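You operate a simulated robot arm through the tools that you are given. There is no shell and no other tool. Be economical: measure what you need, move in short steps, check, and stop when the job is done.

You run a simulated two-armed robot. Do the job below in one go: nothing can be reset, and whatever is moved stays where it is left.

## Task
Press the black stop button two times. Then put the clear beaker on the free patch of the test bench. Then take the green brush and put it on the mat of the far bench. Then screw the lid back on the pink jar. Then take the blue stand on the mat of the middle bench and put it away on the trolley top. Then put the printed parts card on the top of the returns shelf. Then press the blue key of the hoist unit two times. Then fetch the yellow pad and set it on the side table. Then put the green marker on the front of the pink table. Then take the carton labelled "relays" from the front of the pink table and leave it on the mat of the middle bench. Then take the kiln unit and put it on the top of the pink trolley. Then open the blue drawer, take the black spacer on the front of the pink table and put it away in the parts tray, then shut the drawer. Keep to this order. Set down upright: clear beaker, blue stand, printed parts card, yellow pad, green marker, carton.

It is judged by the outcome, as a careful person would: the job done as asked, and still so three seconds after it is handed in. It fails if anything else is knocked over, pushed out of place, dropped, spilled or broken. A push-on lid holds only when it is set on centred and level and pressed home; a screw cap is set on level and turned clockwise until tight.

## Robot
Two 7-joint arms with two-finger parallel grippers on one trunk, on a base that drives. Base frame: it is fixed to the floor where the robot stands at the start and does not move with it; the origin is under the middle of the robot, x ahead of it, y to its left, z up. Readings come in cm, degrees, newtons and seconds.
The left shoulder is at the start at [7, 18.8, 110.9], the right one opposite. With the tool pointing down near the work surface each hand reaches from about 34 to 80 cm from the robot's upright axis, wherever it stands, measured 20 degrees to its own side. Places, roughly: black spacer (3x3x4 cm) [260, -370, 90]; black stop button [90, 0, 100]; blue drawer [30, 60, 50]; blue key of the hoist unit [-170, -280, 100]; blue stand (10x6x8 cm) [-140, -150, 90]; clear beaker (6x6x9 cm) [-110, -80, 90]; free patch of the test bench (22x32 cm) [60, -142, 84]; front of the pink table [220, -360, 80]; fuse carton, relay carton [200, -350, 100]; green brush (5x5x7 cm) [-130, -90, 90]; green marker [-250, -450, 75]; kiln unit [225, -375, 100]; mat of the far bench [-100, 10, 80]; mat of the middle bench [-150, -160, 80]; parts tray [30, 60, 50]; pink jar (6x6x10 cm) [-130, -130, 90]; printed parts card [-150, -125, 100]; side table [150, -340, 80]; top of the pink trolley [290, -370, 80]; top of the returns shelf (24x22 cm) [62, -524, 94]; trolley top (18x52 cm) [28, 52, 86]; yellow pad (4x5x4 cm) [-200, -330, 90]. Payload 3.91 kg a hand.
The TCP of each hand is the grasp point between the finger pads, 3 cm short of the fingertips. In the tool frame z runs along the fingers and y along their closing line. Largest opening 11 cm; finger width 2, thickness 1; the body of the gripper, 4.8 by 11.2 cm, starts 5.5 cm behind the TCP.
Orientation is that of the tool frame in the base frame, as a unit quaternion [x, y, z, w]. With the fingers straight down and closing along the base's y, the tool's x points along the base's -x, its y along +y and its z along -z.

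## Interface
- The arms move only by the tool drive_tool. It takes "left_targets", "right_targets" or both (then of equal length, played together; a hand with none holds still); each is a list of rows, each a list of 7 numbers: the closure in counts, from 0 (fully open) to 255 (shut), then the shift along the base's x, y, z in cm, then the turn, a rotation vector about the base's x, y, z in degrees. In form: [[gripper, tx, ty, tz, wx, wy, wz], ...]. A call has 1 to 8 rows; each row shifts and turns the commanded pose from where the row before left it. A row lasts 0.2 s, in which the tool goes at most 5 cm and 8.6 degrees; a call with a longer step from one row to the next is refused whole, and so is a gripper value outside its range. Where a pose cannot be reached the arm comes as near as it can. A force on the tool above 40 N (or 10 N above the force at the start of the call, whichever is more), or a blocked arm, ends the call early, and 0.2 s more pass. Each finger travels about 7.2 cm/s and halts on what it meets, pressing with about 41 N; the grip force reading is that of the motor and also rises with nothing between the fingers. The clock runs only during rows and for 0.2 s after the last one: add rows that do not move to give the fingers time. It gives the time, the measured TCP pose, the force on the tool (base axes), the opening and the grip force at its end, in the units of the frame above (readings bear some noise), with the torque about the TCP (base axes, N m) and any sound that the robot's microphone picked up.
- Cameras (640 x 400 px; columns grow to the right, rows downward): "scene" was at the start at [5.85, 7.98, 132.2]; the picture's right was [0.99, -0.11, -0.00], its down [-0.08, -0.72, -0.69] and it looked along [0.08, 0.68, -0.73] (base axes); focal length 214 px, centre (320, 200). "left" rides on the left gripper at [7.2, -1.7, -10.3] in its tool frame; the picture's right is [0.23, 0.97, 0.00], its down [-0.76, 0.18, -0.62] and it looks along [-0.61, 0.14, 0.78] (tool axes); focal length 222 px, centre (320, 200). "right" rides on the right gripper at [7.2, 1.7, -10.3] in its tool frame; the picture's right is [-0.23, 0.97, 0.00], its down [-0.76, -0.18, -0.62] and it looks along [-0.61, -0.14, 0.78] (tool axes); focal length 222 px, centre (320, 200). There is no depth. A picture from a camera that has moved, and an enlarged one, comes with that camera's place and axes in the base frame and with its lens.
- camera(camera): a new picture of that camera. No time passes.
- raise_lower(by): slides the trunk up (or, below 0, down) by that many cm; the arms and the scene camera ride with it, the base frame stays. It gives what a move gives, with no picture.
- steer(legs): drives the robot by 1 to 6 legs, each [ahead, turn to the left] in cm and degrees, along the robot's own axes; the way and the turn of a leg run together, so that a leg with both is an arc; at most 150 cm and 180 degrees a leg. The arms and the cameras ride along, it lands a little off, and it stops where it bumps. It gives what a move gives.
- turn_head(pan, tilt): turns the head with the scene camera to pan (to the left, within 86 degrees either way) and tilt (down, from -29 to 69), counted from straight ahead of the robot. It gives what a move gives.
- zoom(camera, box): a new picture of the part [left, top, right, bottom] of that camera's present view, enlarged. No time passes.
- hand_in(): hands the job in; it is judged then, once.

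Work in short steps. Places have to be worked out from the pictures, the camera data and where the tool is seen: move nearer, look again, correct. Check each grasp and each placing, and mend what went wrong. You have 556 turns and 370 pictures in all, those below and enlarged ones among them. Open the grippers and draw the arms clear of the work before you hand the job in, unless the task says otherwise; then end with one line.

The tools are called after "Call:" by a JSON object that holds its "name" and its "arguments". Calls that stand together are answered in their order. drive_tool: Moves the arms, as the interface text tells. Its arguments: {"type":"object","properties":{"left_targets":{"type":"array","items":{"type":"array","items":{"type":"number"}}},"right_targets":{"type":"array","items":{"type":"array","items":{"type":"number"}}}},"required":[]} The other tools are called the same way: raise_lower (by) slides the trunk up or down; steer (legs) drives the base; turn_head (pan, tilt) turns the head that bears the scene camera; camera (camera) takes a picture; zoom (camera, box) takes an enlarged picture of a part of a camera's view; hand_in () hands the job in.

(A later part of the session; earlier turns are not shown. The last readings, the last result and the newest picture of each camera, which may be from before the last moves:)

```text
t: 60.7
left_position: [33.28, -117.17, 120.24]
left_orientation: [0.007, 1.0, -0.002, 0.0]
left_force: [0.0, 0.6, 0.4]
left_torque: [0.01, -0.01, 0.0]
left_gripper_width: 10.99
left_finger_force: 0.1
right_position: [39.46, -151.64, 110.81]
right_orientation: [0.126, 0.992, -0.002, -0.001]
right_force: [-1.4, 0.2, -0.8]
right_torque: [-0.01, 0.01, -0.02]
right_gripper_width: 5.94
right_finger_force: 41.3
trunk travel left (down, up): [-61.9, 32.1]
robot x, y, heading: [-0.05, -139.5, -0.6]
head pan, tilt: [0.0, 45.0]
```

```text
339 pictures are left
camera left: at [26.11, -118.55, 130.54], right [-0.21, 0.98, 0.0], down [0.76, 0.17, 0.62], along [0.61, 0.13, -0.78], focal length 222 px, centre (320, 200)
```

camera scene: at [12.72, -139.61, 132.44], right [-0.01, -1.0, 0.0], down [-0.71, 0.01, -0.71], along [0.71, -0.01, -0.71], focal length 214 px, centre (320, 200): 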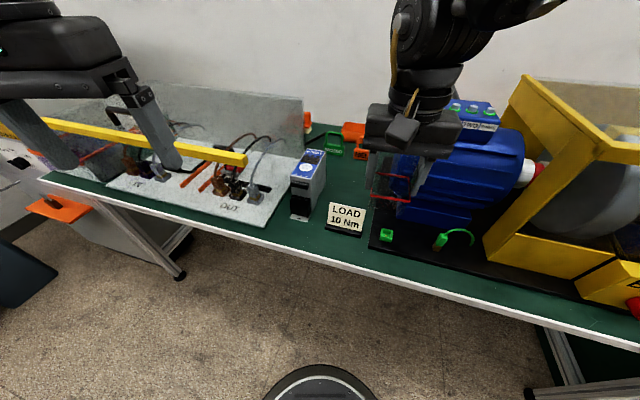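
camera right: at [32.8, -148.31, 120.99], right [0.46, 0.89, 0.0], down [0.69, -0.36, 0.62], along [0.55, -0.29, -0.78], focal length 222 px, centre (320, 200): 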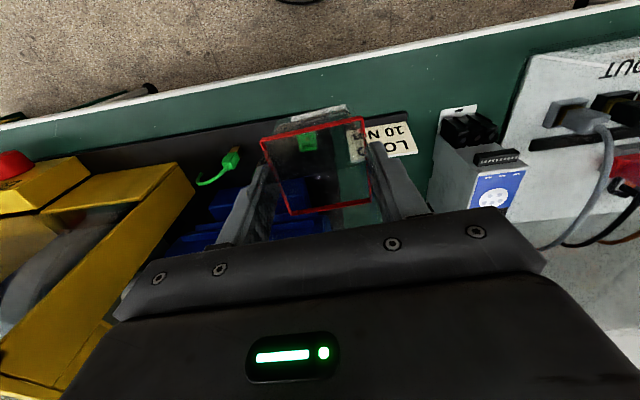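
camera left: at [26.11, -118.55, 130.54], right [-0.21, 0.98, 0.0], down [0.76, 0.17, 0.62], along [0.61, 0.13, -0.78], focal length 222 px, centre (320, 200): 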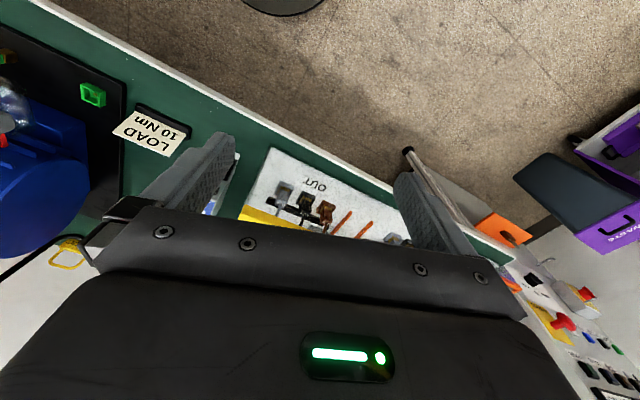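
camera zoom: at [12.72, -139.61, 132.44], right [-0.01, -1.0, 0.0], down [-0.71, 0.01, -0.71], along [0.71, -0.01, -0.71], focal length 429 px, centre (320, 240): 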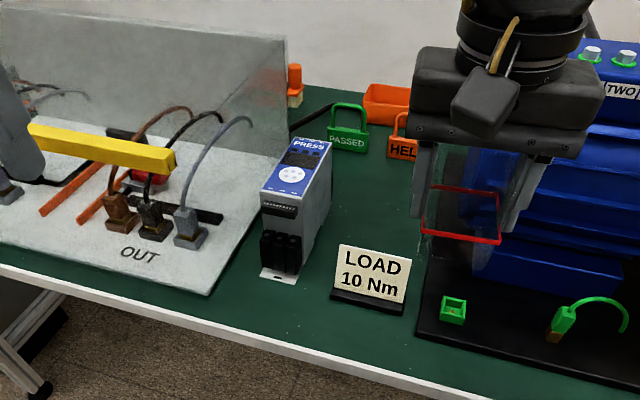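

The free patch lies between the OUT panel and the motor plate; I choose a spot behind the LOAD card and right of the PRESS box, about [64, -148.8]. I carry the beaker there at height.

Call:
{"name": "drive_tool", "arguments": {"right_targets": [[135, 4.1, 0.5, 0, 0, 0, 0], [135, 4.1, 0.5, 0, 0, 0, 0], [135, 4.1, 0.5, -0.5, 0, 0, 0], [135, 4.1, 0.5, -1, 0, 0, 0], [135, 4.1, 0.5, -1, 0, 0, 0], [135, 4.1, 0.4, -2, 0, 0, 0], [135, 0, 0, 0, 0, 0, 0]]}}

Call:
{"name": "camera", "arguments": {"camera": "right"}}

Call:
{"name": "zoom", "arguments": {"camera": "scene", "box": [240, 100, 440, 240]}}

```text
t: 62.3
left_position: [33.24, -117.21, 120.12]
left_orientation: [0.007, 1.0, -0.002, 0.001]
left_force: [-0.1, 0.1, 0.4]
left_torque: [-0.01, -0.01, 0.02]
left_gripper_width: 10.99
left_finger_force: 0.0
right_position: [60.54, -147.63, 105.01]
right_orientation: [0.127, 0.992, 0.0, 0.001]
right_force: [0.5, 0.1, -0.3]
right_torque: [-0.02, -0.01, 0.0]
right_gripper_width: 5.94
right_finger_force: 40.9
right hand out of reach, approached as far as the arm can: row 5, 6
trunk travel left (down, up): [-61.9, 32.1]
robot x, y, heading: [-0.36, -139.49, -0.8]
head pan, tilt: [0.0, 45.0]
```

```text
338 pictures are left
camera right: at [53.92, -144.26, 115.4], right [0.47, 0.89, 0.0], down [0.69, -0.36, 0.62], along [0.55, -0.29, -0.78], focal length 222 px, centre (320, 200)
```

right: 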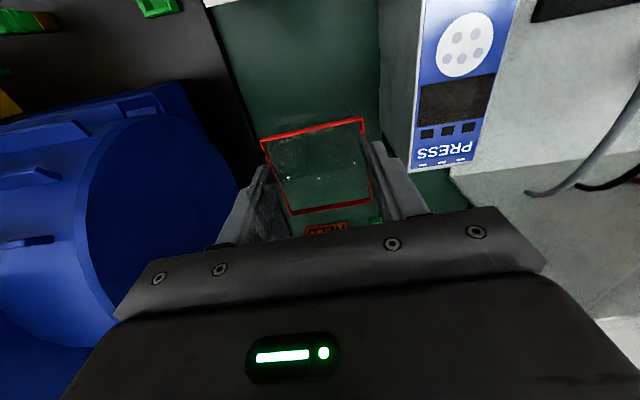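

```text
2.86 times, centred on (340, 170) of scene
camera zoom: at [12.65, -139.63, 132.45], right [-0.01, -1.0, 0.0], down [-0.71, 0.01, -0.71], along [0.71, -0.01, -0.71], focal length 613 px, centre (263, 286)
```

zoom: 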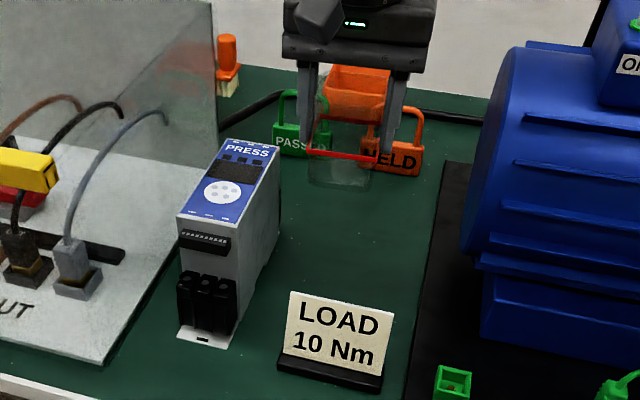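

The view is clear; I aim for [64, -149.2] and descend to TCP z 93.

Call:
{"name": "drive_tool", "arguments": {"right_targets": [[135, 1.5, -0.8, -2, 0, 0, 0], [135, 1, -0.8, -3, 0, 0, 0], [135, 0.9, 0, -3, 0, 0, 0], [135, 0, 0, -3, 0, 0, 0], [135, 0, 0, -1, 0, 0, 0], [135, 0, 0, 0, 0, 0, 0]]}}

Call:
{"name": "zoom", "arguments": {"camera": "scene", "box": [240, 100, 440, 240]}}

```text
t: 63.7
left_position: [33.29, -117.1, 120.29]
left_orientation: [0.007, 1.0, -0.002, 0.0]
left_force: [0.5, -0.6, -0.4]
left_torque: [-0.01, 0.04, 0.04]
left_gripper_width: 11.0
left_finger_force: 0.1
right_position: [62.1, -148.52, 92.63]
right_orientation: [0.126, 0.992, -0.001, -0.002]
right_force: [0.3, -0.3, -0.3]
right_torque: [-0.02, 0.01, -0.02]
right_gripper_width: 5.92
right_finger_force: 41.3
right hand out of reach, approached as far as the arm can: row 1, 2, 3
trunk travel left (down, up): [-61.9, 32.1]
robot x, y, heading: [-0.27, -139.42, -0.7]
head pan, tilt: [0.0, 45.0]
```

```text
2.86 times, centred on (340, 170) of scene
camera zoom: at [12.73, -139.59, 132.44], right [-0.01, -1.0, 0.0], down [-0.71, 0.01, -0.71], along [0.71, -0.01, -0.71], focal length 613 px, centre (263, 286)
```

zoom: 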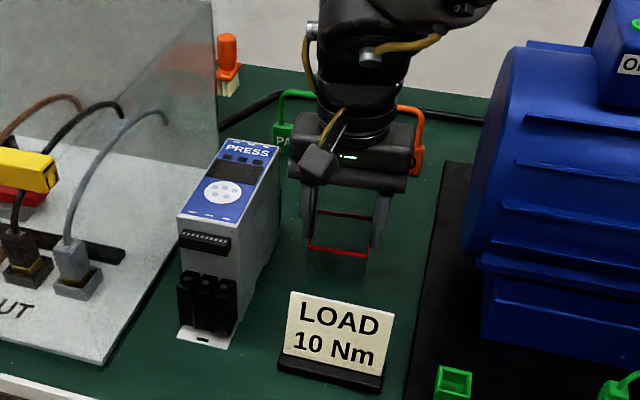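

Nearly down and clear of everything. I shift 1 cm deeper and lower in small steps, watching the force.

Call:
{"name": "drive_tool", "arguments": {"right_targets": [[135, 1, -0.3, 0, 0, 0, 0], [135, 0, 0, -0.5, 0, 0, 0], [135, 0, 0, -0.5, 0, 0, 0], [135, 0, 0, -0.4, 0, 0, 0]]}}

```text
t: 64.7
left_position: [33.4, -117.04, 120.28]
left_orientation: [0.007, 1.0, -0.003, 0.0]
left_force: [0.8, 0.5, 0.0]
left_torque: [0.0, 0.02, -0.02]
left_gripper_width: 10.98
left_finger_force: 0.0
right_position: [62.6, -148.58, 91.15]
right_orientation: [0.126, 0.992, -0.001, -0.001]
right_force: [0.0, -0.6, -0.4]
right_torque: [0.03, 0.01, -0.02]
right_gripper_width: 5.94
right_finger_force: 40.6
right hand out of reach, approached as far as the arm can: row 1
trunk travel left (down, up): [-61.9, 32.1]
robot x, y, heading: [-0.31, -139.28, -0.4]
head pan, tilt: [0.0, 45.0]
```

Call:
{"name": "drive_tool", "arguments": {"right_targets": [[135, 0, 0, -0.3, 0, 0, 0], [135, 0, 0, -0.3, 0, 0, 0]]}}

Call:
{"name": "zoom", "arguments": {"camera": "scene", "box": [290, 130, 370, 190]}}

```text
t: 65.3
left_position: [33.04, -117.17, 120.4]
left_orientation: [0.007, 1.0, -0.002, 0.003]
left_force: [-0.3, 0.8, 0.2]
left_torque: [0.0, -0.04, 0.01]
left_gripper_width: 11.03
left_finger_force: 0.0
right_position: [62.55, -148.59, 91.04]
right_orientation: [0.128, 0.992, 0.0, 0.003]
right_force: [3.2, -1.9, 27.3]
right_torque: [0.1, 0.52, -0.03]
right_gripper_width: 5.97
right_finger_force: 41.0
trunk travel left (down, up): [-61.9, 32.1]
robot x, y, heading: [0.08, -139.25, -0.7]
head pan, tilt: [0.0, 45.0]
```

```text
6.67 times, centred on (330, 160) of scene
camera zoom: at [12.38, -139.58, 132.53], right [-0.01, -1.0, 0.0], down [-0.71, 0.01, -0.71], along [0.71, -0.01, -0.71], focal length 1430 px, centre (253, 467)
```

zoom: 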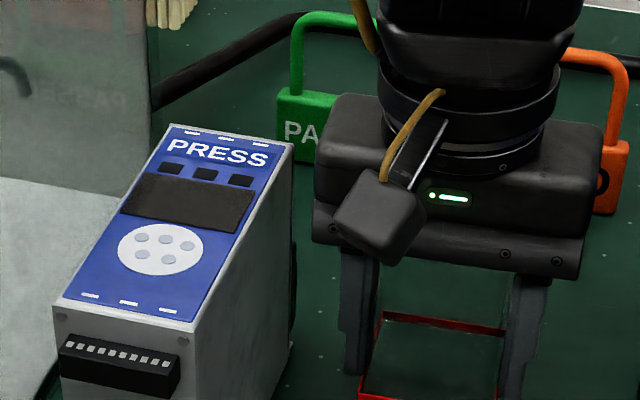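

Contact felt (27 N). I ease up slightly, open the fingers part-way, then rise.

Call:
{"name": "drive_tool", "arguments": {"right_targets": [[135, 0, 0, 0.4, 0, 0, 0], [110, 0, 0, 0, 0, 0, 0], [75, 0, 0, 0, 0, 0, 0], [75, 0, 0, 0, 0, 0, 0]]}}

Call:
{"name": "drive_tool", "arguments": {"right_targets": [[75, 0, 0, 2, 0, 0, 0], [75, 0, 0, 3, 0, 0, 0], [75, 0, 0, 4, 0, 0, 0], [75, -0.5, 0, 4, 0, 0, 0], [75, -4, 0, 2, 0, 0, 0], [0, -4, 0, 0.5, 0, 0, 0], [0, -4, 0, 0, 0, 0, 0], [0, -4, 0, 0, 0, 0, 0]]}}

Call:
{"name": "zoom", "arguments": {"camera": "scene", "box": [240, 100, 440, 240]}}

```text
t: 66.3
left_position: [33.32, -117.12, 120.21]
left_orientation: [0.007, 1.0, -0.002, 0.0]
left_force: [0.3, -0.5, -0.2]
left_torque: [-0.05, -0.02, -0.01]
left_gripper_width: 10.99
left_finger_force: 0.0
right_position: [62.53, -148.57, 90.92]
right_orientation: [0.127, 0.992, -0.002, -0.003]
right_force: [0.0, 0.5, -0.4]
right_torque: [0.04, -0.02, 0.02]
right_gripper_width: 7.77
right_finger_force: 0.0
trunk travel left (down, up): [-61.9, 32.1]
robot x, y, heading: [-0.26, -139.39, -0.5]
head pan, tilt: [0.0, 45.0]
```

```text
t: 68.1
left_position: [33.15, -117.28, 120.43]
left_orientation: [0.007, 1.0, -0.001, 0.0]
left_force: [0.5, 0.6, 0.3]
left_torque: [0.0, -0.03, 0.01]
left_gripper_width: 11.01
left_finger_force: 0.1
right_position: [44.5, -148.05, 106.39]
right_orientation: [0.126, 0.992, 0.0, 0.0]
right_force: [-0.2, -0.3, 0.0]
right_torque: [0.0, 0.01, -0.02]
right_gripper_width: 11.01
right_finger_force: 0.0
right hand out of reach, approached as far as the arm can: row 2, 3, 4
trunk travel left (down, up): [-61.9, 32.1]
robot x, y, heading: [0.07, -139.31, -0.7]
head pan, tilt: [0.0, 45.0]
```

```text
2.86 times, centred on (340, 170) of scene
camera zoom: at [12.57, -139.7, 132.46], right [-0.01, -1.0, 0.0], down [-0.71, 0.01, -0.71], along [0.71, -0.01, -0.71], focal length 613 px, centre (263, 286)
```

zoom: 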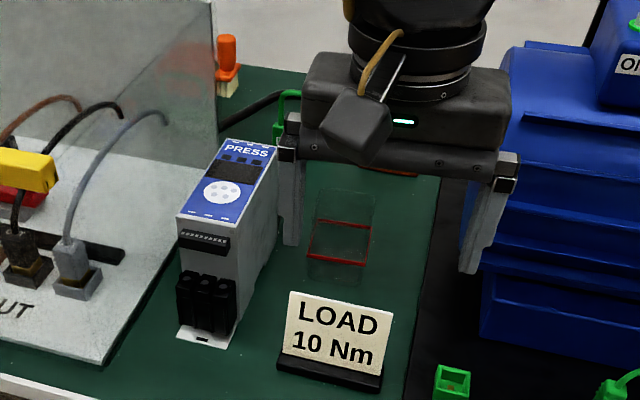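

Beaker stands upright on the patch. Next the brush at about [-124, -87]. I raise the trunk 12 cm for better reach and drive back across the aisle.

Call:
{"name": "raise_lower", "arguments": {"by": 12}}

Call:
{"name": "steer", "arguments": {"legs": [[0, 90.6], [45, 0], [0, 90], [60, 0]]}}

Call:
{"name": "camera", "arguments": {"camera": "scene"}}

Call:
{"name": "camera", "arguments": {"camera": "right"}}

```text
t: 69.6
left_position: [33.31, -117.1, 132.21]
left_orientation: [0.006, 1.0, -0.002, 0.0]
left_force: [0.1, 0.5, 0.1]
left_torque: [0.01, 0.0, 0.0]
left_gripper_width: 10.99
left_finger_force: 0.0
right_position: [44.75, -148.01, 118.31]
right_orientation: [0.127, 0.992, -0.001, -0.001]
right_force: [-0.7, -0.5, 0.1]
right_torque: [0.01, 0.02, 0.02]
right_gripper_width: 11.0
right_finger_force: 0.1
trunk travel left (down, up): [-73.9, 20.1]
robot x, y, heading: [-0.03, -139.49, -0.5]
head pan, tilt: [0.0, 45.0]
```

```text
t: 83.0
left_position: [-93.23, -117.86, 132.35]
left_orientation: [1.0, 0.004, -0.001, -0.002]
left_force: [-0.2, -0.2, 0.3]
left_torque: [0.01, -0.01, 0.04]
left_gripper_width: 11.0
left_finger_force: 0.0
right_position: [-105.37, -87.18, 118.43]
right_orientation: [0.993, -0.117, 0.001, -0.002]
right_force: [-0.6, -0.8, 0.2]
right_torque: [0.0, 0.02, -0.01]
right_gripper_width: 10.99
right_finger_force: 0.1
trunk travel left (down, up): [-73.9, 20.1]
robot x, y, heading: [-60.05, -94.8, -179.8]
head pan, tilt: [0.0, 45.0]
```

```text
333 pictures are left
camera scene: at [-73.22, -95.02, 144.45], right [-0.01, 1.0, 0.0], down [0.71, 0.0, -0.71], along [-0.71, 0.0, -0.71], focal length 214 px, centre (320, 200)
```

scene: 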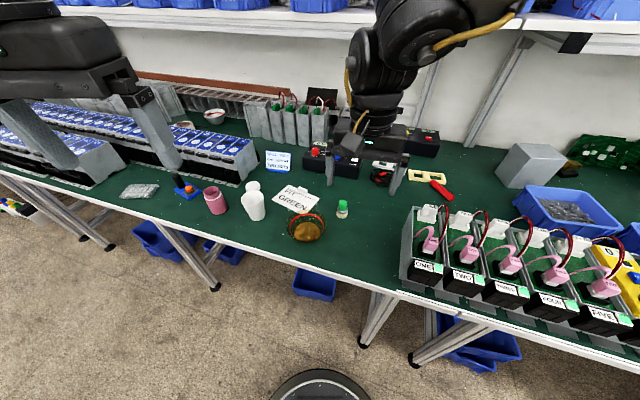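

```text
332 pictures are left
camera right: at [-98.76, -90.67, 128.6], right [-0.45, -0.89, 0.0], down [-0.7, 0.35, 0.62], along [-0.56, 0.28, -0.78], focal length 222 px, centre (320, 200)
```

right: 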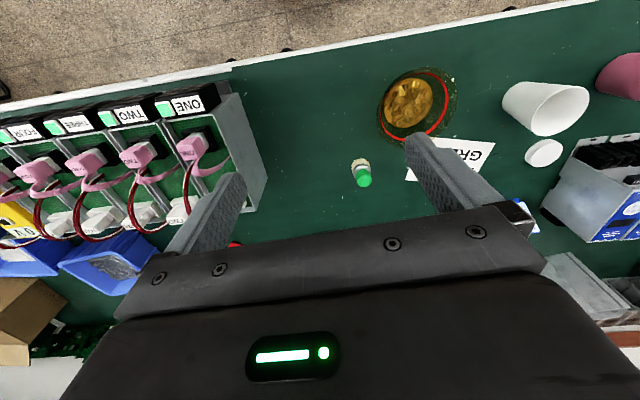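

Brush triangulates to [-123.6, -87.6], top about 92.5. I move above it with the fingers part open.

Call:
{"name": "drive_tool", "arguments": {"right_targets": [[60, -3.7, -0.1, -3.2, 0, 0, 0], [70, -3.7, -0.1, -3.2, 0, 0, 0], [70, -3.7, -0.1, -3.2, 0, 0, 0], [70, -3.7, -0.1, -3.2, 0, 0, 0], [70, -3.5, 0, -3.2, 0, 0, 0], [70, 0, 0, 0, 0, 0, 0]]}}

Call:
{"name": "camera", "arguments": {"camera": "right"}}

Call:
{"name": "zoom", "arguments": {"camera": "scene", "box": [260, 140, 420, 240]}}

```text
t: 84.4
left_position: [-93.15, -117.96, 132.34]
left_orientation: [1.0, 0.002, -0.001, -0.002]
left_force: [0.1, 0.2, 1.1]
left_torque: [-0.04, 0.0, -0.02]
left_gripper_width: 11.0
left_finger_force: 0.0
right_position: [-123.32, -87.61, 102.26]
right_orientation: [0.993, -0.118, -0.001, -0.001]
right_force: [-0.8, -0.5, 0.1]
right_torque: [0.02, 0.02, 0.01]
right_gripper_width: 7.97
right_finger_force: 0.2
trunk travel left (down, up): [-73.9, 20.1]
robot x, y, heading: [-59.98, -95.15, -180.1]
head pan, tilt: [0.0, 45.0]
```

```text
331 pictures are left
camera right: at [-116.78, -91.06, 112.54], right [-0.45, -0.89, 0.0], down [-0.7, 0.35, 0.62], along [-0.56, 0.28, -0.78], focal length 222 px, centre (320, 200)
```

right: 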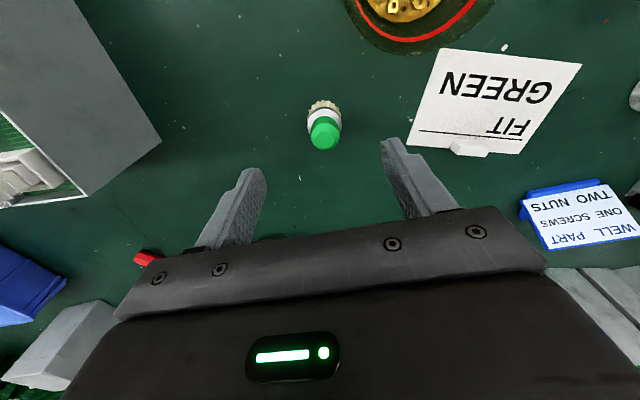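

```text
4.00 times, centred on (340, 190) of scene
camera zoom: at [-73.18, -94.95, 144.46], right [-0.01, 1.0, 0.0], down [0.71, 0.0, -0.71], along [-0.71, -0.01, -0.71], focal length 858 px, centre (240, 240)
```

zoom: 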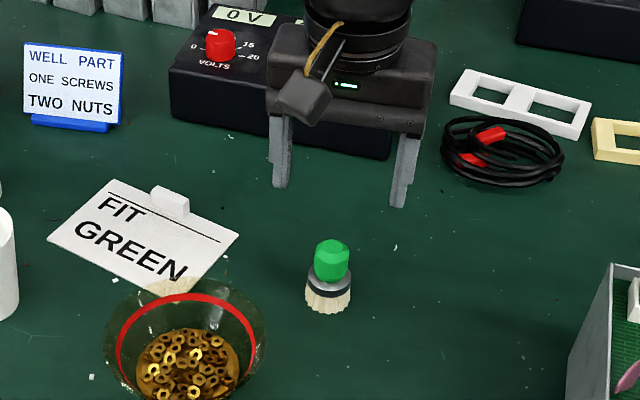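

Brush axis at [-124.8, -87.5]. I correct and descend to z 91.

Call:
{"name": "drive_tool", "arguments": {"right_targets": [[70, -1.4, 0, -3, 0, 0, 0], [70, 0, 0.1, -3, 0, 0, 0], [70, 0, 0, -3, 0, 0, 0], [70, 0, 0, -2.3, 0, 0, 0], [70, 0, 0, 0, 0, 0, 0]]}}

Call:
{"name": "camera", "arguments": {"camera": "right"}}

Call:
{"name": "zoom", "arguments": {"camera": "scene", "box": [260, 140, 420, 240]}}

```text
t: 85.6
left_position: [-93.27, -117.79, 132.31]
left_orientation: [1.0, 0.003, -0.001, -0.002]
left_force: [-0.1, 0.1, 0.8]
left_torque: [0.02, 0.01, -0.03]
left_gripper_width: 11.0
left_finger_force: 0.1
right_position: [-122.48, -88.47, 91.06]
right_orientation: [0.993, -0.119, 0.0, -0.001]
right_force: [0.4, -0.1, 0.0]
right_torque: [0.01, 0.0, 0.0]
right_gripper_width: 7.96
right_finger_force: 0.1
right hand out of reach, approached as far as the arm can: row 1, 3, 4
trunk travel left (down, up): [-73.9, 20.1]
robot x, y, heading: [-60.09, -95.18, -179.9]
head pan, tilt: [0.0, 45.0]
```

```text
329 pictures are left
camera right: at [-116.01, -91.72, 101.43], right [-0.45, -0.89, 0.0], down [-0.7, 0.35, 0.62], along [-0.56, 0.28, -0.78], focal length 222 px, centre (320, 200)
```

right: 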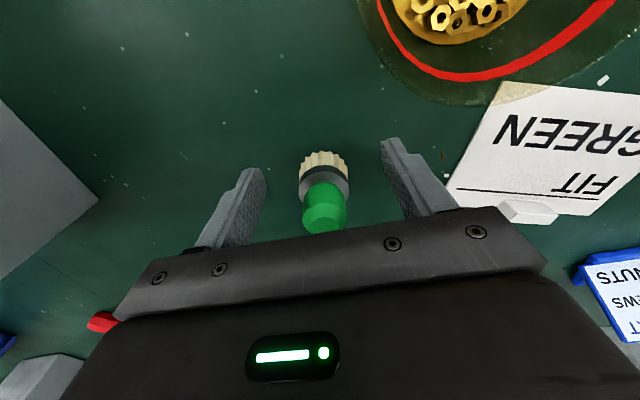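

```text
4.00 times, centred on (340, 190) of scene
camera zoom: at [-73.25, -95.0, 144.45], right [-0.01, 1.0, 0.0], down [0.71, 0.0, -0.71], along [-0.71, 0.0, -0.71], focal length 858 px, centre (240, 240)
```

zoom: 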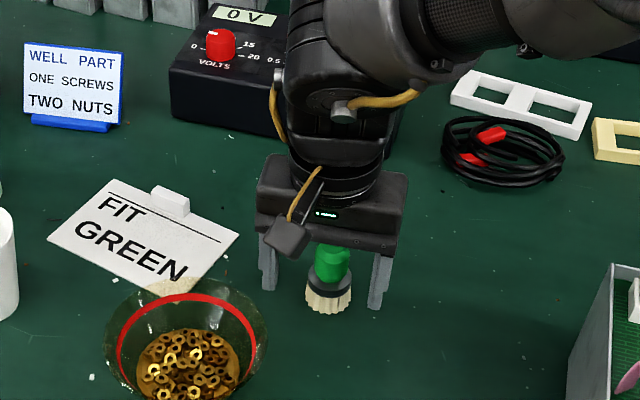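

The arm stopped about 2.3 cm short; I drive the base 3 cm ahead (the fingers straddle the brush) and look again.

Call:
{"name": "steer", "arguments": {"legs": [[3, 0]]}}

Call:
{"name": "drive_tool", "arguments": {"right_targets": [[70, 0, 0.6, 0, 0, 0, 0], [70, 0, 0, 0, 0, 0, 0]]}}

Call:
{"name": "camera", "arguments": {"camera": "right"}}

```text
t: 86.4
left_position: [-95.43, -117.91, 132.44]
left_orientation: [1.0, 0.001, -0.004, -0.002]
left_force: [-0.2, 1.0, 0.3]
left_torque: [0.0, 0.09, -0.02]
left_gripper_width: 10.98
left_finger_force: 0.0
right_position: [-124.99, -88.39, 91.53]
right_orientation: [0.993, -0.117, -0.002, -0.001]
right_force: [1.5, 0.1, 1.2]
right_torque: [-0.01, 0.08, -0.01]
right_gripper_width: 7.95
right_finger_force: 0.1
trunk travel left (down, up): [-73.9, 20.1]
robot x, y, heading: [-63.3, -95.12, -179.6]
head pan, tilt: [0.0, 45.0]
```

```text
t: 87.0
left_position: [-95.96, -117.85, 132.39]
left_orientation: [1.0, 0.002, -0.003, -0.002]
left_force: [0.9, 0.2, 0.0]
left_torque: [0.0, 0.04, -0.01]
left_gripper_width: 11.02
left_finger_force: 0.1
right_position: [-125.46, -87.65, 91.43]
right_orientation: [0.993, -0.119, -0.001, 0.0]
right_force: [0.1, -0.8, 0.1]
right_torque: [-0.03, 0.02, -0.01]
right_gripper_width: 8.0
right_finger_force: 0.0
trunk travel left (down, up): [-73.9, 20.1]
robot x, y, heading: [-63.13, -95.13, -179.5]
head pan, tilt: [0.0, 45.0]
```

```text
327 pictures are left
camera right: at [-118.71, -91.2, 101.56], right [-0.45, -0.89, 0.0], down [-0.7, 0.35, 0.63], along [-0.56, 0.28, -0.78], focal length 222 px, centre (320, 200)
```

right: 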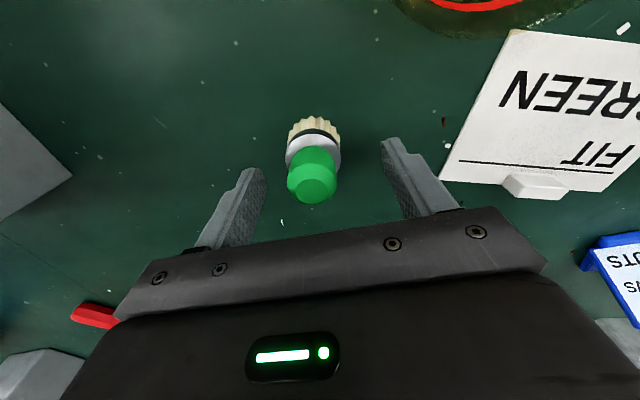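

The brush axis is about 1 cm nearer than the TCP. I shift back 1 cm, lower slightly, and close.

Call:
{"name": "drive_tool", "arguments": {"right_targets": [[70, 0.9, -0.3, -0.5, 0, 0, 0], [120, 0, 0, 0, 0, 0, 0], [180, 0, 0, 0, 0, 0, 0], [255, 0, 0, 0, 0, 0, 0], [255, 0, 0, 0, 0, 0, 0]]}}

Call:
{"name": "camera", "arguments": {"camera": "right"}}

```text
t: 88.2
left_position: [-96.1, -117.92, 132.21]
left_orientation: [1.0, 0.003, -0.001, -0.002]
left_force: [-0.4, 0.6, -0.9]
left_torque: [0.01, -0.01, -0.02]
left_gripper_width: 11.0
left_finger_force: 0.1
right_position: [-124.66, -87.97, 90.61]
right_orientation: [0.993, -0.119, 0.0, 0.0]
right_force: [0.1, 1.2, 3.1]
right_torque: [0.01, 0.02, -0.02]
right_gripper_width: 2.85
right_finger_force: 41.2
trunk travel left (down, up): [-73.9, 20.1]
robot x, y, heading: [-63.61, -95.02, -179.6]
head pan, tilt: [0.0, 45.0]
```

```text
326 pictures are left
camera right: at [-118.08, -91.45, 100.98], right [-0.45, -0.89, 0.0], down [-0.7, 0.35, 0.62], along [-0.56, 0.28, -0.78], focal length 222 px, centre (320, 200)
```

right: 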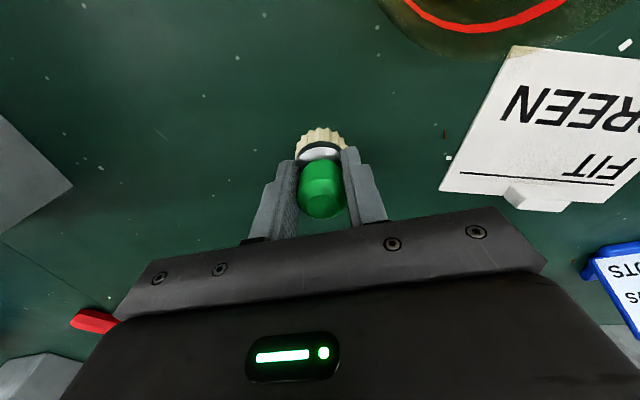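

Gripped at 2.85 cm. I lift it, bring it in, and drive along to the far bench near y 0.

Call:
{"name": "drive_tool", "arguments": {"right_targets": [[255, 0, 0, 2, 0, 0, 0], [255, 0, 0, 4, 0, 0, 0], [255, 0.5, 0, 4, 0, 0, 0], [255, 3, 1, 3, 0, 0, 0], [255, 4, 1, 2, 0, 0, 0], [255, 4, 1, 2, 0, 0, 0], [255, 4, 1, 1, 0, 0, 0], [255, 3, 1, 1, 0, 0, 0]]}}

Call:
{"name": "steer", "arguments": {"legs": [[-45, 0], [0, -90], [98, 0], [0, 90]]}}

Call:
{"name": "camera", "arguments": {"camera": "scene"}}

Call:
{"name": "camera", "arguments": {"camera": "right"}}

```text
t: 90.0
left_position: [-96.16, -117.87, 132.36]
left_orientation: [1.0, 0.003, -0.002, -0.002]
left_force: [0.3, 0.6, 0.3]
left_torque: [-0.05, 0.02, 0.0]
left_gripper_width: 11.01
left_finger_force: 0.1
right_position: [-105.97, -83.12, 109.68]
right_orientation: [0.993, -0.118, 0.0, 0.0]
right_force: [0.1, 0.6, -0.8]
right_torque: [0.0, 0.02, 0.02]
right_gripper_width: 2.87
right_finger_force: 40.8
trunk travel left (down, up): [-73.9, 20.1]
robot x, y, heading: [-63.32, -95.03, -179.4]
head pan, tilt: [0.0, 45.0]
```

```text
t: 105.0
left_position: [-51.85, -19.89, 132.25]
left_orientation: [1.0, -0.006, 0.0, -0.002]
left_force: [0.2, -0.1, -0.1]
left_torque: [-0.02, -0.02, 0.0]
left_gripper_width: 10.99
left_finger_force: 0.1
right_position: [-61.16, 15.18, 109.66]
right_orientation: [0.992, -0.126, 0.0, 0.0]
right_force: [0.1, -0.7, -0.9]
right_torque: [0.01, -0.04, 0.01]
right_gripper_width: 2.84
right_finger_force: 41.4
trunk travel left (down, up): [-73.9, 20.1]
robot x, y, heading: [-18.15, 2.77, 179.6]
head pan, tilt: [0.0, 45.0]
```

```text
325 pictures are left
camera scene: at [-31.5, 2.68, 144.44], right [0.01, 1.0, 0.0], down [0.71, -0.01, -0.71], along [-0.71, 0.01, -0.71], focal length 214 px, centre (320, 200)
```

scene: 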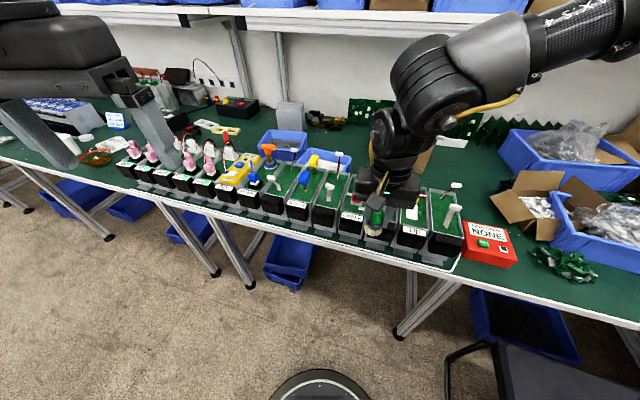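

```text
324 pictures are left
camera right: at [-54.66, 11.55, 120.02], right [-0.46, -0.89, 0.0], down [-0.69, 0.36, 0.62], along [-0.55, 0.29, -0.78], focal length 222 px, centre (320, 200)
```

right: 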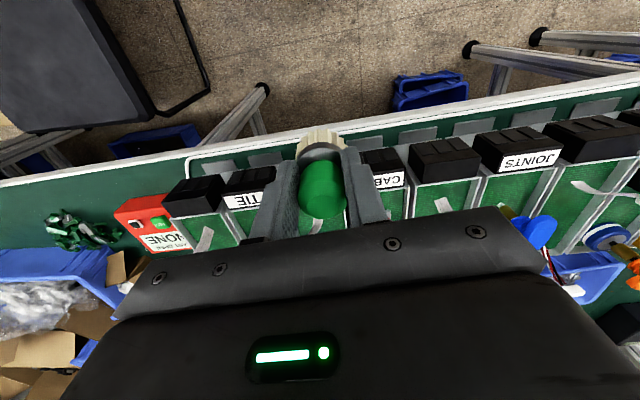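

I zoom on the far bench to understand what its mat is.

Call:
{"name": "zoom", "arguments": {"camera": "scene", "box": [260, 130, 520, 300]}}

Call:
{"name": "zoom", "arguments": {"camera": "scene", "box": [80, 100, 320, 260]}}

```text
2.35 times, centred on (390, 215) of scene
camera zoom: at [-31.5, 2.68, 144.44], right [0.01, 1.0, 0.0], down [0.71, -0.01, -0.71], along [-0.71, 0.01, -0.71], focal length 505 px, centre (155, 165)
```

zoom: 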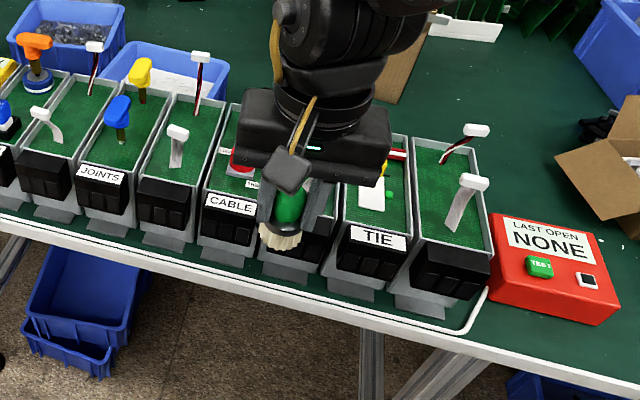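

```text
2.50 times, centred on (200, 180) of scene
camera zoom: at [-31.5, 2.68, 144.44], right [0.01, 1.0, 0.0], down [0.71, -0.01, -0.71], along [-0.71, 0.01, -0.71], focal length 536 px, centre (620, 250)
```

zoom: 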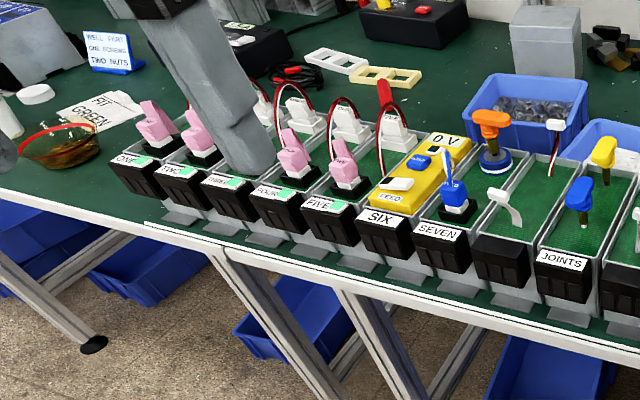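

The whole green top seems to be the mat. I look with the left wrist camera and with the head panned right for free spots behind or beside the modules.

Call:
{"name": "turn_head", "arguments": {"pan": -35, "tilt": 40}}

Call:
{"name": "camera", "arguments": {"camera": "scene"}}

```text
t: 106.0
left_position: [-51.81, -19.94, 132.32]
left_orientation: [1.0, -0.006, -0.001, -0.002]
left_force: [0.7, -0.3, 0.7]
left_torque: [-0.01, 0.0, 0.03]
left_gripper_width: 11.03
left_finger_force: 0.1
right_position: [-61.22, 15.13, 109.77]
right_orientation: [0.992, -0.126, 0.0, -0.001]
right_force: [0.2, -0.1, -0.9]
right_torque: [-0.01, 0.03, 0.03]
right_gripper_width: 2.88
right_finger_force: 41.1
trunk travel left (down, up): [-73.9, 20.1]
robot x, y, heading: [-18.52, 2.32, 179.5]
head pan, tilt: [-35.0, 40.0]
```

```text
321 pictures are left
camera scene: at [-30.29, 7.52, 145.17], right [0.58, 0.81, 0.0], down [0.52, -0.37, -0.77], along [-0.62, 0.45, -0.64], focal length 214 px, centre (320, 200)
```

scene: 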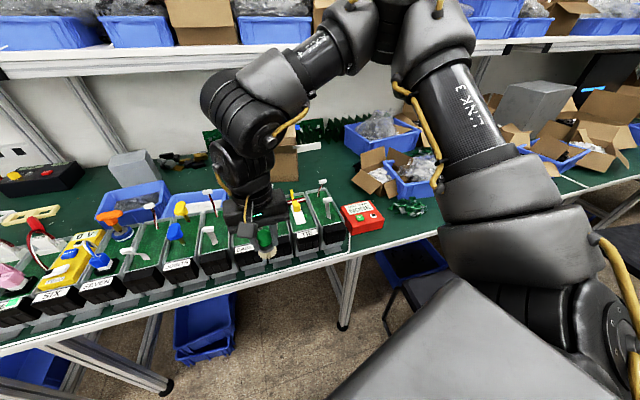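

I look closely at the bench's front edge near the red box for a seam.

Call:
{"name": "zoom", "arguments": {"camera": "scene", "box": [270, 140, 470, 280]}}

```text
2.86 times, centred on (370, 210) of scene
camera zoom: at [-30.29, 7.52, 145.17], right [0.58, 0.81, 0.0], down [0.52, -0.37, -0.77], along [-0.62, 0.45, -0.64], focal length 613 px, centre (177, 171)
```

zoom: 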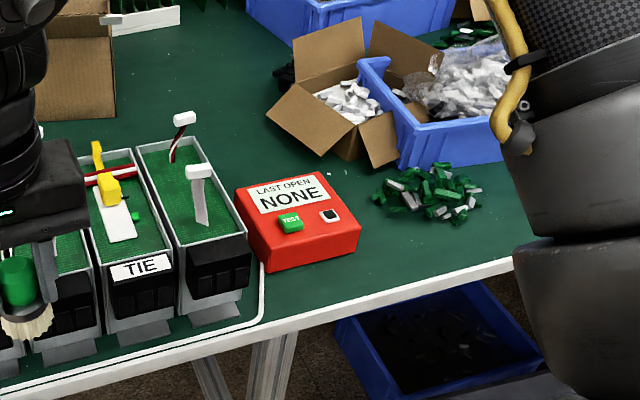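

The green top is continuous, so I'll set the brush on the clear green behind the red box, around [-86, 60]. I shift the robot 32 cm along the bench to reach it.

Call:
{"name": "steer", "arguments": {"legs": [[0, -90], [32, 0], [0, 88]]}}

Call:
{"name": "turn_head", "arguments": {"pan": -15, "tilt": 50}}

Call:
{"name": "camera", "arguments": {"camera": "scene"}}

Call:
{"name": "camera", "arguments": {"camera": "right"}}

```text
t: 111.7
left_position: [-40.87, 60.37, 132.11]
left_orientation: [-0.702, 0.712, -0.004, -0.001]
left_force: [-0.2, 1.0, -0.4]
left_torque: [-0.09, 0.02, -0.01]
left_gripper_width: 11.02
left_finger_force: 0.0
right_position: [-5.75, 69.37, 109.46]
right_orientation: [-0.611, 0.791, -0.004, -0.002]
right_force: [0.9, 0.7, -1.0]
right_torque: [-0.05, 0.01, -0.01]
right_gripper_width: 2.85
right_finger_force: 40.4
trunk travel left (down, up): [-73.9, 20.1]
robot x, y, heading: [-18.22, 25.99, 89.0]
head pan, tilt: [-35.0, 40.0]
stopped in leg 2: the robot was blocked; the commanded pose is now the measured one
```

```text
t: 112.5
left_position: [-40.96, 59.55, 132.28]
left_orientation: [-0.702, 0.712, -0.001, 0.002]
left_force: [-0.1, -0.4, 0.7]
left_torque: [0.0, 0.0, -0.01]
left_gripper_width: 10.98
left_finger_force: 0.1
right_position: [-5.88, 68.86, 109.75]
right_orientation: [-0.612, 0.791, 0.0, 0.0]
right_force: [-0.5, 0.4, -0.7]
right_torque: [-0.03, 0.0, -0.03]
right_gripper_width: 2.83
right_finger_force: 40.8
trunk travel left (down, up): [-73.9, 20.1]
robot x, y, heading: [-18.49, 25.78, 89.3]
head pan, tilt: [-15.0, 50.0]
```

```text
319 pictures are left
camera scene: at [-16.6, 38.32, 143.76], right [0.96, -0.27, 0.0], down [-0.21, -0.74, -0.64], along [0.17, 0.62, -0.77], focal length 214 px, centre (320, 200)
```

scene: 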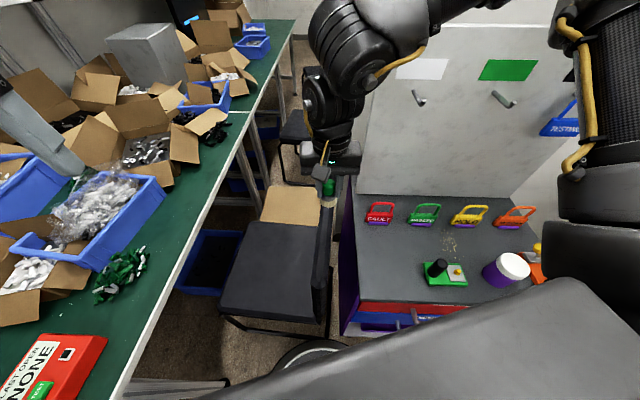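

```text
318 pictures are left
camera right: at [-9.52, 62.1, 120.04], right [-0.89, 0.47, 0.0], down [0.36, 0.69, 0.62], along [0.29, 0.55, -0.78], focal length 222 px, centre (320, 200)
```

right: 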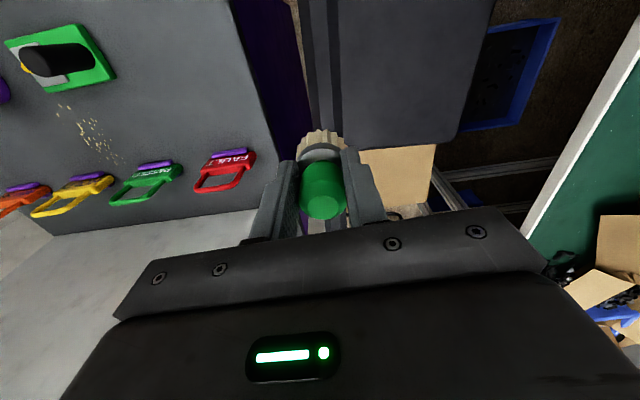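

The chair blocks further travel. I back off 5 cm, turn to face the bench, and go 14 cm closer from there.

Call:
{"name": "steer", "arguments": {"legs": [[-5, 0], [0, 85], [14, 0]]}}

Call:
{"name": "turn_head", "arguments": {"pan": -40, "tilt": 45}}

Call:
{"name": "camera", "arguments": {"camera": "scene"}}

Call:
{"name": "camera", "arguments": {"camera": "right"}}

```text
t: 118.0
left_position: [-67.94, 3.33, 132.38]
left_orientation: [0.999, -0.052, -0.002, -0.003]
left_force: [1.0, -1.2, -0.2]
left_torque: [0.01, -0.01, -0.01]
left_gripper_width: 10.99
left_finger_force: 0.0
right_position: [-73.91, 39.03, 109.82]
right_orientation: [0.985, -0.172, 0.0, -0.001]
right_force: [1.3, 0.4, 0.1]
right_torque: [-0.02, 0.01, 0.02]
right_gripper_width: 2.84
right_finger_force: 40.8
trunk travel left (down, up): [-73.9, 20.1]
robot x, y, heading: [-32.4, 22.48, 174.3]
head pan, tilt: [-15.0, 50.0]
```

```text
t: 118.8
left_position: [-68.14, 3.33, 132.18]
left_orientation: [0.999, -0.054, 0.0, -0.003]
left_force: [0.4, 0.0, 0.0]
left_torque: [0.0, 0.0, 0.0]
left_gripper_width: 11.02
left_finger_force: 0.2
right_position: [-74.13, 38.96, 109.74]
right_orientation: [0.985, -0.172, 0.0, -0.001]
right_force: [0.2, 0.5, -0.8]
right_torque: [-0.03, -0.03, 0.01]
right_gripper_width: 2.84
right_finger_force: 41.4
trunk travel left (down, up): [-73.9, 20.1]
robot x, y, heading: [-32.69, 22.31, 173.8]
head pan, tilt: [-40.0, 45.0]
```

```text
317 pictures are left
camera scene: at [-43.35, 28.77, 144.44], right [0.72, 0.7, 0.0], down [0.49, -0.51, -0.71], along [-0.49, 0.51, -0.71], focal length 214 px, centre (320, 200)
```

scene: 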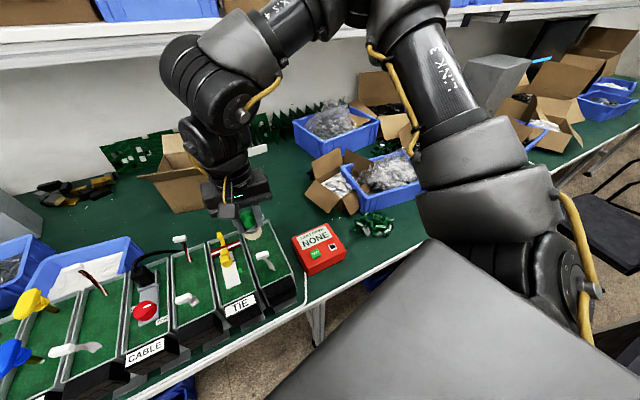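

```text
316 pictures are left
camera right: at [-67.99, 34.82, 120.01], right [-0.54, -0.84, 0.0], down [-0.66, 0.42, 0.62], along [-0.52, 0.34, -0.78], focal length 222 px, centre (320, 200)
```

right: 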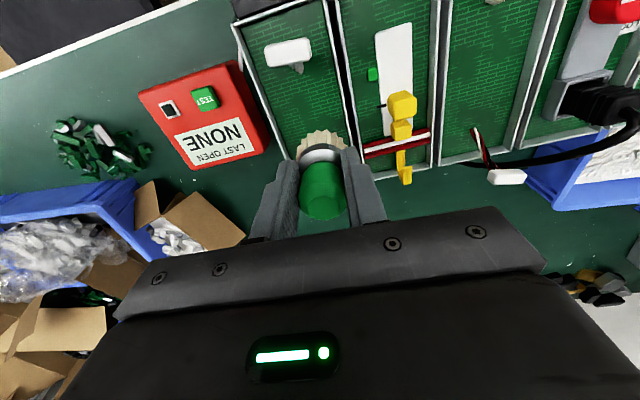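

I choose the clear green at about [-94, 59] and bring the brush there, passing over the low red box rather than the modules.

Call:
{"name": "drive_tool", "arguments": {"right_targets": [[255, -0.5, 4.8, 0, 0, 0, 0], [255, -0.5, 4.8, 0, 0, 0, 0], [255, -0.5, 4.8, 0, 0, 0, 0], [255, -0.5, 4.8, 0, 0, 0, 0], [255, -4.5, 0.2, -1.7, 0, 0, 0], [255, -4.5, 0.2, -1.7, 0, 0, 0], [255, -4.5, 0.2, -1.7, 0, 0, 0], [255, -4.5, 0.2, -1.7, 0, 0, 0]]}}

Call:
{"name": "camera", "arguments": {"camera": "scene"}}

Call:
{"name": "camera", "arguments": {"camera": "right"}}

```text
t: 120.7
left_position: [-68.37, 3.27, 132.26]
left_orientation: [0.999, -0.053, 0.001, -0.002]
left_force: [0.3, -0.8, 0.1]
left_torque: [0.02, -0.04, 0.03]
left_gripper_width: 11.0
left_finger_force: 0.1
right_position: [-86.79, 46.72, 101.66]
right_orientation: [0.985, -0.174, 0.0, -0.001]
right_force: [-0.1, 0.7, -1.2]
right_torque: [0.06, 0.01, 0.01]
right_gripper_width: 2.83
right_finger_force: 41.3
right hand out of reach, approached as far as the arm can: row 4, 5, 6, 7, 8
trunk travel left (down, up): [-73.9, 20.1]
robot x, y, heading: [-32.17, 22.92, 174.0]
head pan, tilt: [-40.0, 45.0]
```

```text
315 pictures are left
camera scene: at [-43.63, 28.8, 144.41], right [0.72, 0.7, 0.0], down [0.49, -0.51, -0.71], along [-0.49, 0.51, -0.71], focal length 214 px, centre (320, 200)
```

scene: 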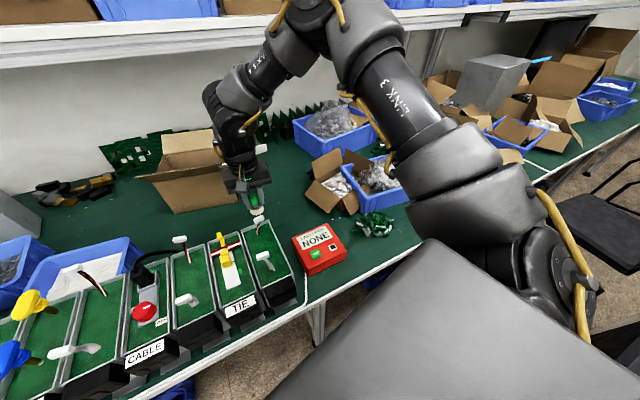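

```text
314 pictures are left
camera right: at [-80.67, 42.51, 111.96], right [-0.55, -0.84, 0.0], down [-0.65, 0.43, 0.62], along [-0.52, 0.34, -0.78], focal length 222 px, centre (320, 200)
```

right: 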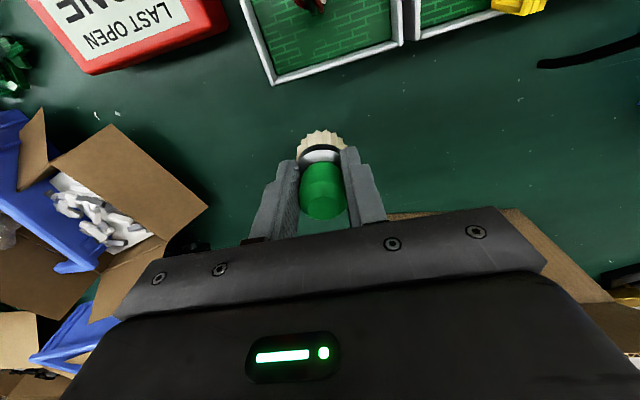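

The arm's at its limit at [-86.8, 46.7], a bit close to the module. I drive 4 cm ahead, then shift further behind and lower.

Call:
{"name": "steer", "arguments": {"legs": [[4, 0]]}}

Call:
{"name": "drive_tool", "arguments": {"right_targets": [[255, 0, 2, -0.5, 0, 0, 0], [255, 0, 1, -1, 0, 0, 0], [255, 0, 0, -2, 0, 0, 0], [255, 0, 0, -2, 0, 0, 0], [255, 0, 0, 0, 0, 0, 0]]}}

Call:
{"name": "camera", "arguments": {"camera": "right"}}

Call:
{"name": "zoom", "arguments": {"camera": "scene", "box": [170, 140, 370, 280]}}

```text
t: 121.5
left_position: [-70.81, 3.42, 132.77]
left_orientation: [0.999, -0.054, -0.007, -0.003]
left_force: [2.5, 0.5, -0.4]
left_torque: [0.02, 0.09, -0.03]
left_gripper_width: 11.01
left_finger_force: 0.0
right_position: [-89.59, 46.95, 102.46]
right_orientation: [0.985, -0.175, -0.006, -0.001]
right_force: [0.9, 0.1, -0.3]
right_torque: [0.01, 0.05, -0.01]
right_gripper_width: 2.83
right_finger_force: 41.0
trunk travel left (down, up): [-73.9, 20.1]
robot x, y, heading: [-36.66, 22.86, 173.8]
head pan, tilt: [-40.0, 45.0]
```

```text
t: 122.7
left_position: [-71.67, 3.55, 132.4]
left_orientation: [0.999, -0.054, -0.002, -0.003]
left_force: [0.0, 0.1, -0.1]
left_torque: [-0.01, 0.01, 0.0]
left_gripper_width: 11.0
left_finger_force: 0.0
right_position: [-88.9, 48.02, 96.58]
right_orientation: [0.984, -0.176, -0.004, -0.001]
right_force: [0.2, -0.3, -0.8]
right_torque: [0.01, -0.01, -0.01]
right_gripper_width: 2.83
right_finger_force: 40.4
right hand out of reach, approached as far as the arm can: row 1, 2
trunk travel left (down, up): [-73.9, 20.1]
robot x, y, heading: [-36.43, 22.79, 174.3]
head pan, tilt: [-40.0, 45.0]
```

```text
313 pictures are left
camera right: at [-82.71, 43.83, 106.8], right [-0.55, -0.83, 0.0], down [-0.65, 0.43, 0.63], along [-0.53, 0.35, -0.78], focal length 222 px, centre (320, 200)
```

right: 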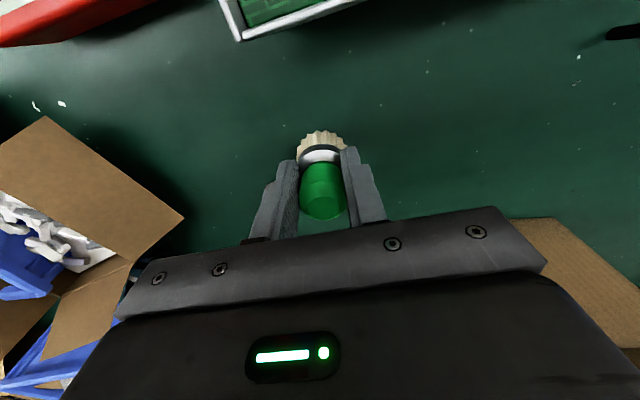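

```text
2.86 times, centred on (270, 210) of scene
camera zoom: at [-47.02, 29.16, 144.46], right [0.72, 0.7, 0.0], down [0.49, -0.51, -0.71], along [-0.49, 0.51, -0.71], focal length 613 px, centre (463, 171)
```

zoom: 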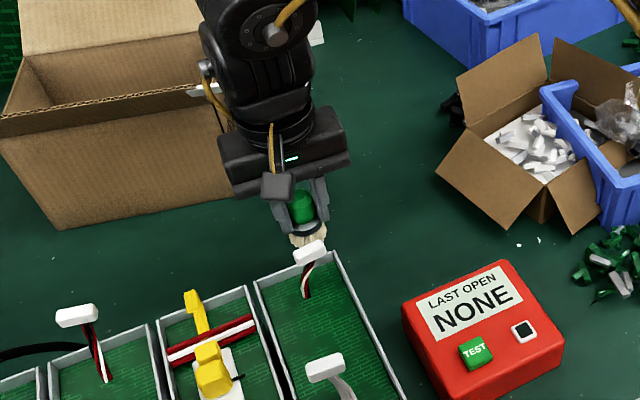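

Clear green below. I lower to about 91.2, then the final small steps.

Call:
{"name": "drive_tool", "arguments": {"right_targets": [[255, -0.5, 0.5, -2, 0, 0, 0], [255, 0, 0, -2, 0, 0, 0], [255, 0, 0, -1.2, 0, 0, 0], [255, 0, 0, 0, 0, 0, 0]]}}

Call:
{"name": "drive_tool", "arguments": {"right_targets": [[255, 0, 0, -0.3, 0, 0, 0], [255, 0, 0, -0.3, 0, 0, 0]]}}

```text
t: 123.7
left_position: [-71.95, 3.69, 132.33]
left_orientation: [0.999, -0.053, -0.002, -0.004]
left_force: [0.0, -0.6, -0.2]
left_torque: [-0.01, -0.03, 0.02]
left_gripper_width: 10.99
left_finger_force: 0.1
right_position: [-88.7, 47.59, 91.49]
right_orientation: [0.984, -0.177, -0.003, -0.002]
right_force: [-0.6, 0.0, 0.0]
right_torque: [-0.01, 0.0, -0.01]
right_gripper_width: 2.83
right_finger_force: 40.9
right hand out of reach, approached as far as the arm can: row 1, 3
trunk travel left (down, up): [-73.9, 20.1]
robot x, y, heading: [-36.77, 22.87, 174.1]
head pan, tilt: [-40.0, 45.0]
```

```text
t: 124.3
left_position: [-71.92, 3.83, 132.36]
left_orientation: [0.999, -0.053, -0.001, -0.003]
left_force: [-0.3, -0.6, 0.3]
left_torque: [0.0, 0.02, 0.01]
left_gripper_width: 11.03
left_finger_force: 0.3
right_position: [-88.77, 47.56, 90.84]
right_orientation: [0.984, -0.178, -0.001, -0.002]
right_force: [-0.3, 0.3, -1.1]
right_torque: [-0.01, -0.02, 0.01]
right_gripper_width: 2.83
right_finger_force: 41.6
trunk travel left (down, up): [-73.9, 20.1]
robot x, y, heading: [-36.82, 22.81, 174.3]
head pan, tilt: [-40.0, 45.0]
```

Call:
{"name": "drive_tool", "arguments": {"right_targets": [[255, 0, 0, -0.3, 0, 0, 0], [255, 0, 0, -0.3, 0, 0, 0]]}}

```text
t: 125.1
left_position: [-71.61, 3.55, 132.52]
left_orientation: [0.998, -0.055, -0.003, -0.003]
left_force: [-0.2, -0.3, 0.1]
left_torque: [0.02, 0.02, 0.0]
left_gripper_width: 10.99
left_finger_force: 0.0
right_position: [-88.69, 47.37, 90.89]
right_orientation: [0.984, -0.178, -0.008, -0.001]
right_force: [10.6, 1.6, 22.2]
right_torque: [-0.03, -0.74, 0.03]
right_gripper_width: 2.82
right_finger_force: 40.9
trunk travel left (down, up): [-73.9, 20.1]
robot x, y, heading: [-36.33, 22.95, 174.1]
head pan, tilt: [-40.0, 45.0]
stopped in row 2 (right hand): the force on the tool passed its limit at 42 N (the readings are from after the stop); the commanded pose is now the measured one
```

Contact made. I ease up a touch and open, then rise and check.

Call:
{"name": "drive_tool", "arguments": {"right_targets": [[255, 0, 0, 0.2, 0, 0, 0], [200, 0, 0, 0, 0, 0, 0], [120, 0, 0, 0, 0, 0, 0], [80, 0, 0, 0, 0, 0, 0], [80, 0, 0, 0, 0, 0, 0]]}}

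Call:
{"name": "drive_tool", "arguments": {"right_targets": [[80, 0, 0, 2, 0, 0, 0], [80, 0, 0, 4, 0, 0, 0], [80, 0, 0, 4, 0, 0, 0], [80, 0, 0, 4, 0, 0, 0], [80, 2, -3, 3, 0, 0, 0], [80, 3, -3, 1, 0, 0, 0], [80, 3, -3, 1, 0, 0, 0]]}}

Call:
{"name": "zoom", "arguments": {"camera": "scene", "box": [170, 140, 370, 280]}}

```text
t: 126.3
left_position: [-71.98, 3.74, 132.35]
left_orientation: [0.999, -0.053, -0.002, -0.003]
left_force: [-0.7, 0.4, 0.3]
left_torque: [0.02, 0.03, -0.02]
left_gripper_width: 11.0
left_finger_force: 0.2
right_position: [-88.88, 47.59, 90.74]
right_orientation: [0.984, -0.178, -0.007, -0.001]
right_force: [-0.1, -0.1, -0.4]
right_torque: [0.03, -0.02, -0.03]
right_gripper_width: 7.54
right_finger_force: 0.1
trunk travel left (down, up): [-73.9, 20.1]
robot x, y, heading: [-36.57, 23.08, 174.0]
head pan, tilt: [-40.0, 45.0]
```

```text
t: 127.9
left_position: [-71.85, 3.61, 132.4]
left_orientation: [0.999, -0.054, -0.003, -0.003]
left_force: [0.6, 0.3, 0.3]
left_torque: [-0.01, 0.02, 0.01]
left_gripper_width: 10.99
left_finger_force: 0.0
right_position: [-80.82, 38.49, 109.69]
right_orientation: [0.984, -0.177, -0.008, -0.001]
right_force: [0.6, 0.0, 0.3]
right_torque: [0.01, 0.01, -0.01]
right_gripper_width: 7.54
right_finger_force: 0.1
trunk travel left (down, up): [-73.9, 20.1]
robot x, y, heading: [-36.37, 22.63, 174.1]
head pan, tilt: [-40.0, 45.0]
```

```text
2.86 times, centred on (270, 210) of scene
camera zoom: at [-47.15, 29.11, 144.45], right [0.72, 0.7, 0.0], down [0.49, -0.51, -0.71], along [-0.49, 0.51, -0.71], focal length 613 px, centre (463, 171)
```

zoom: 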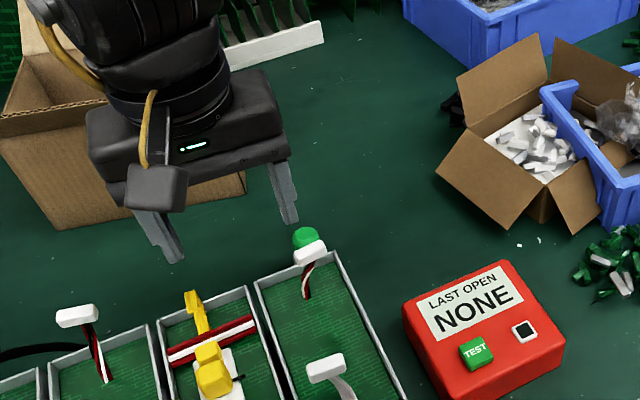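

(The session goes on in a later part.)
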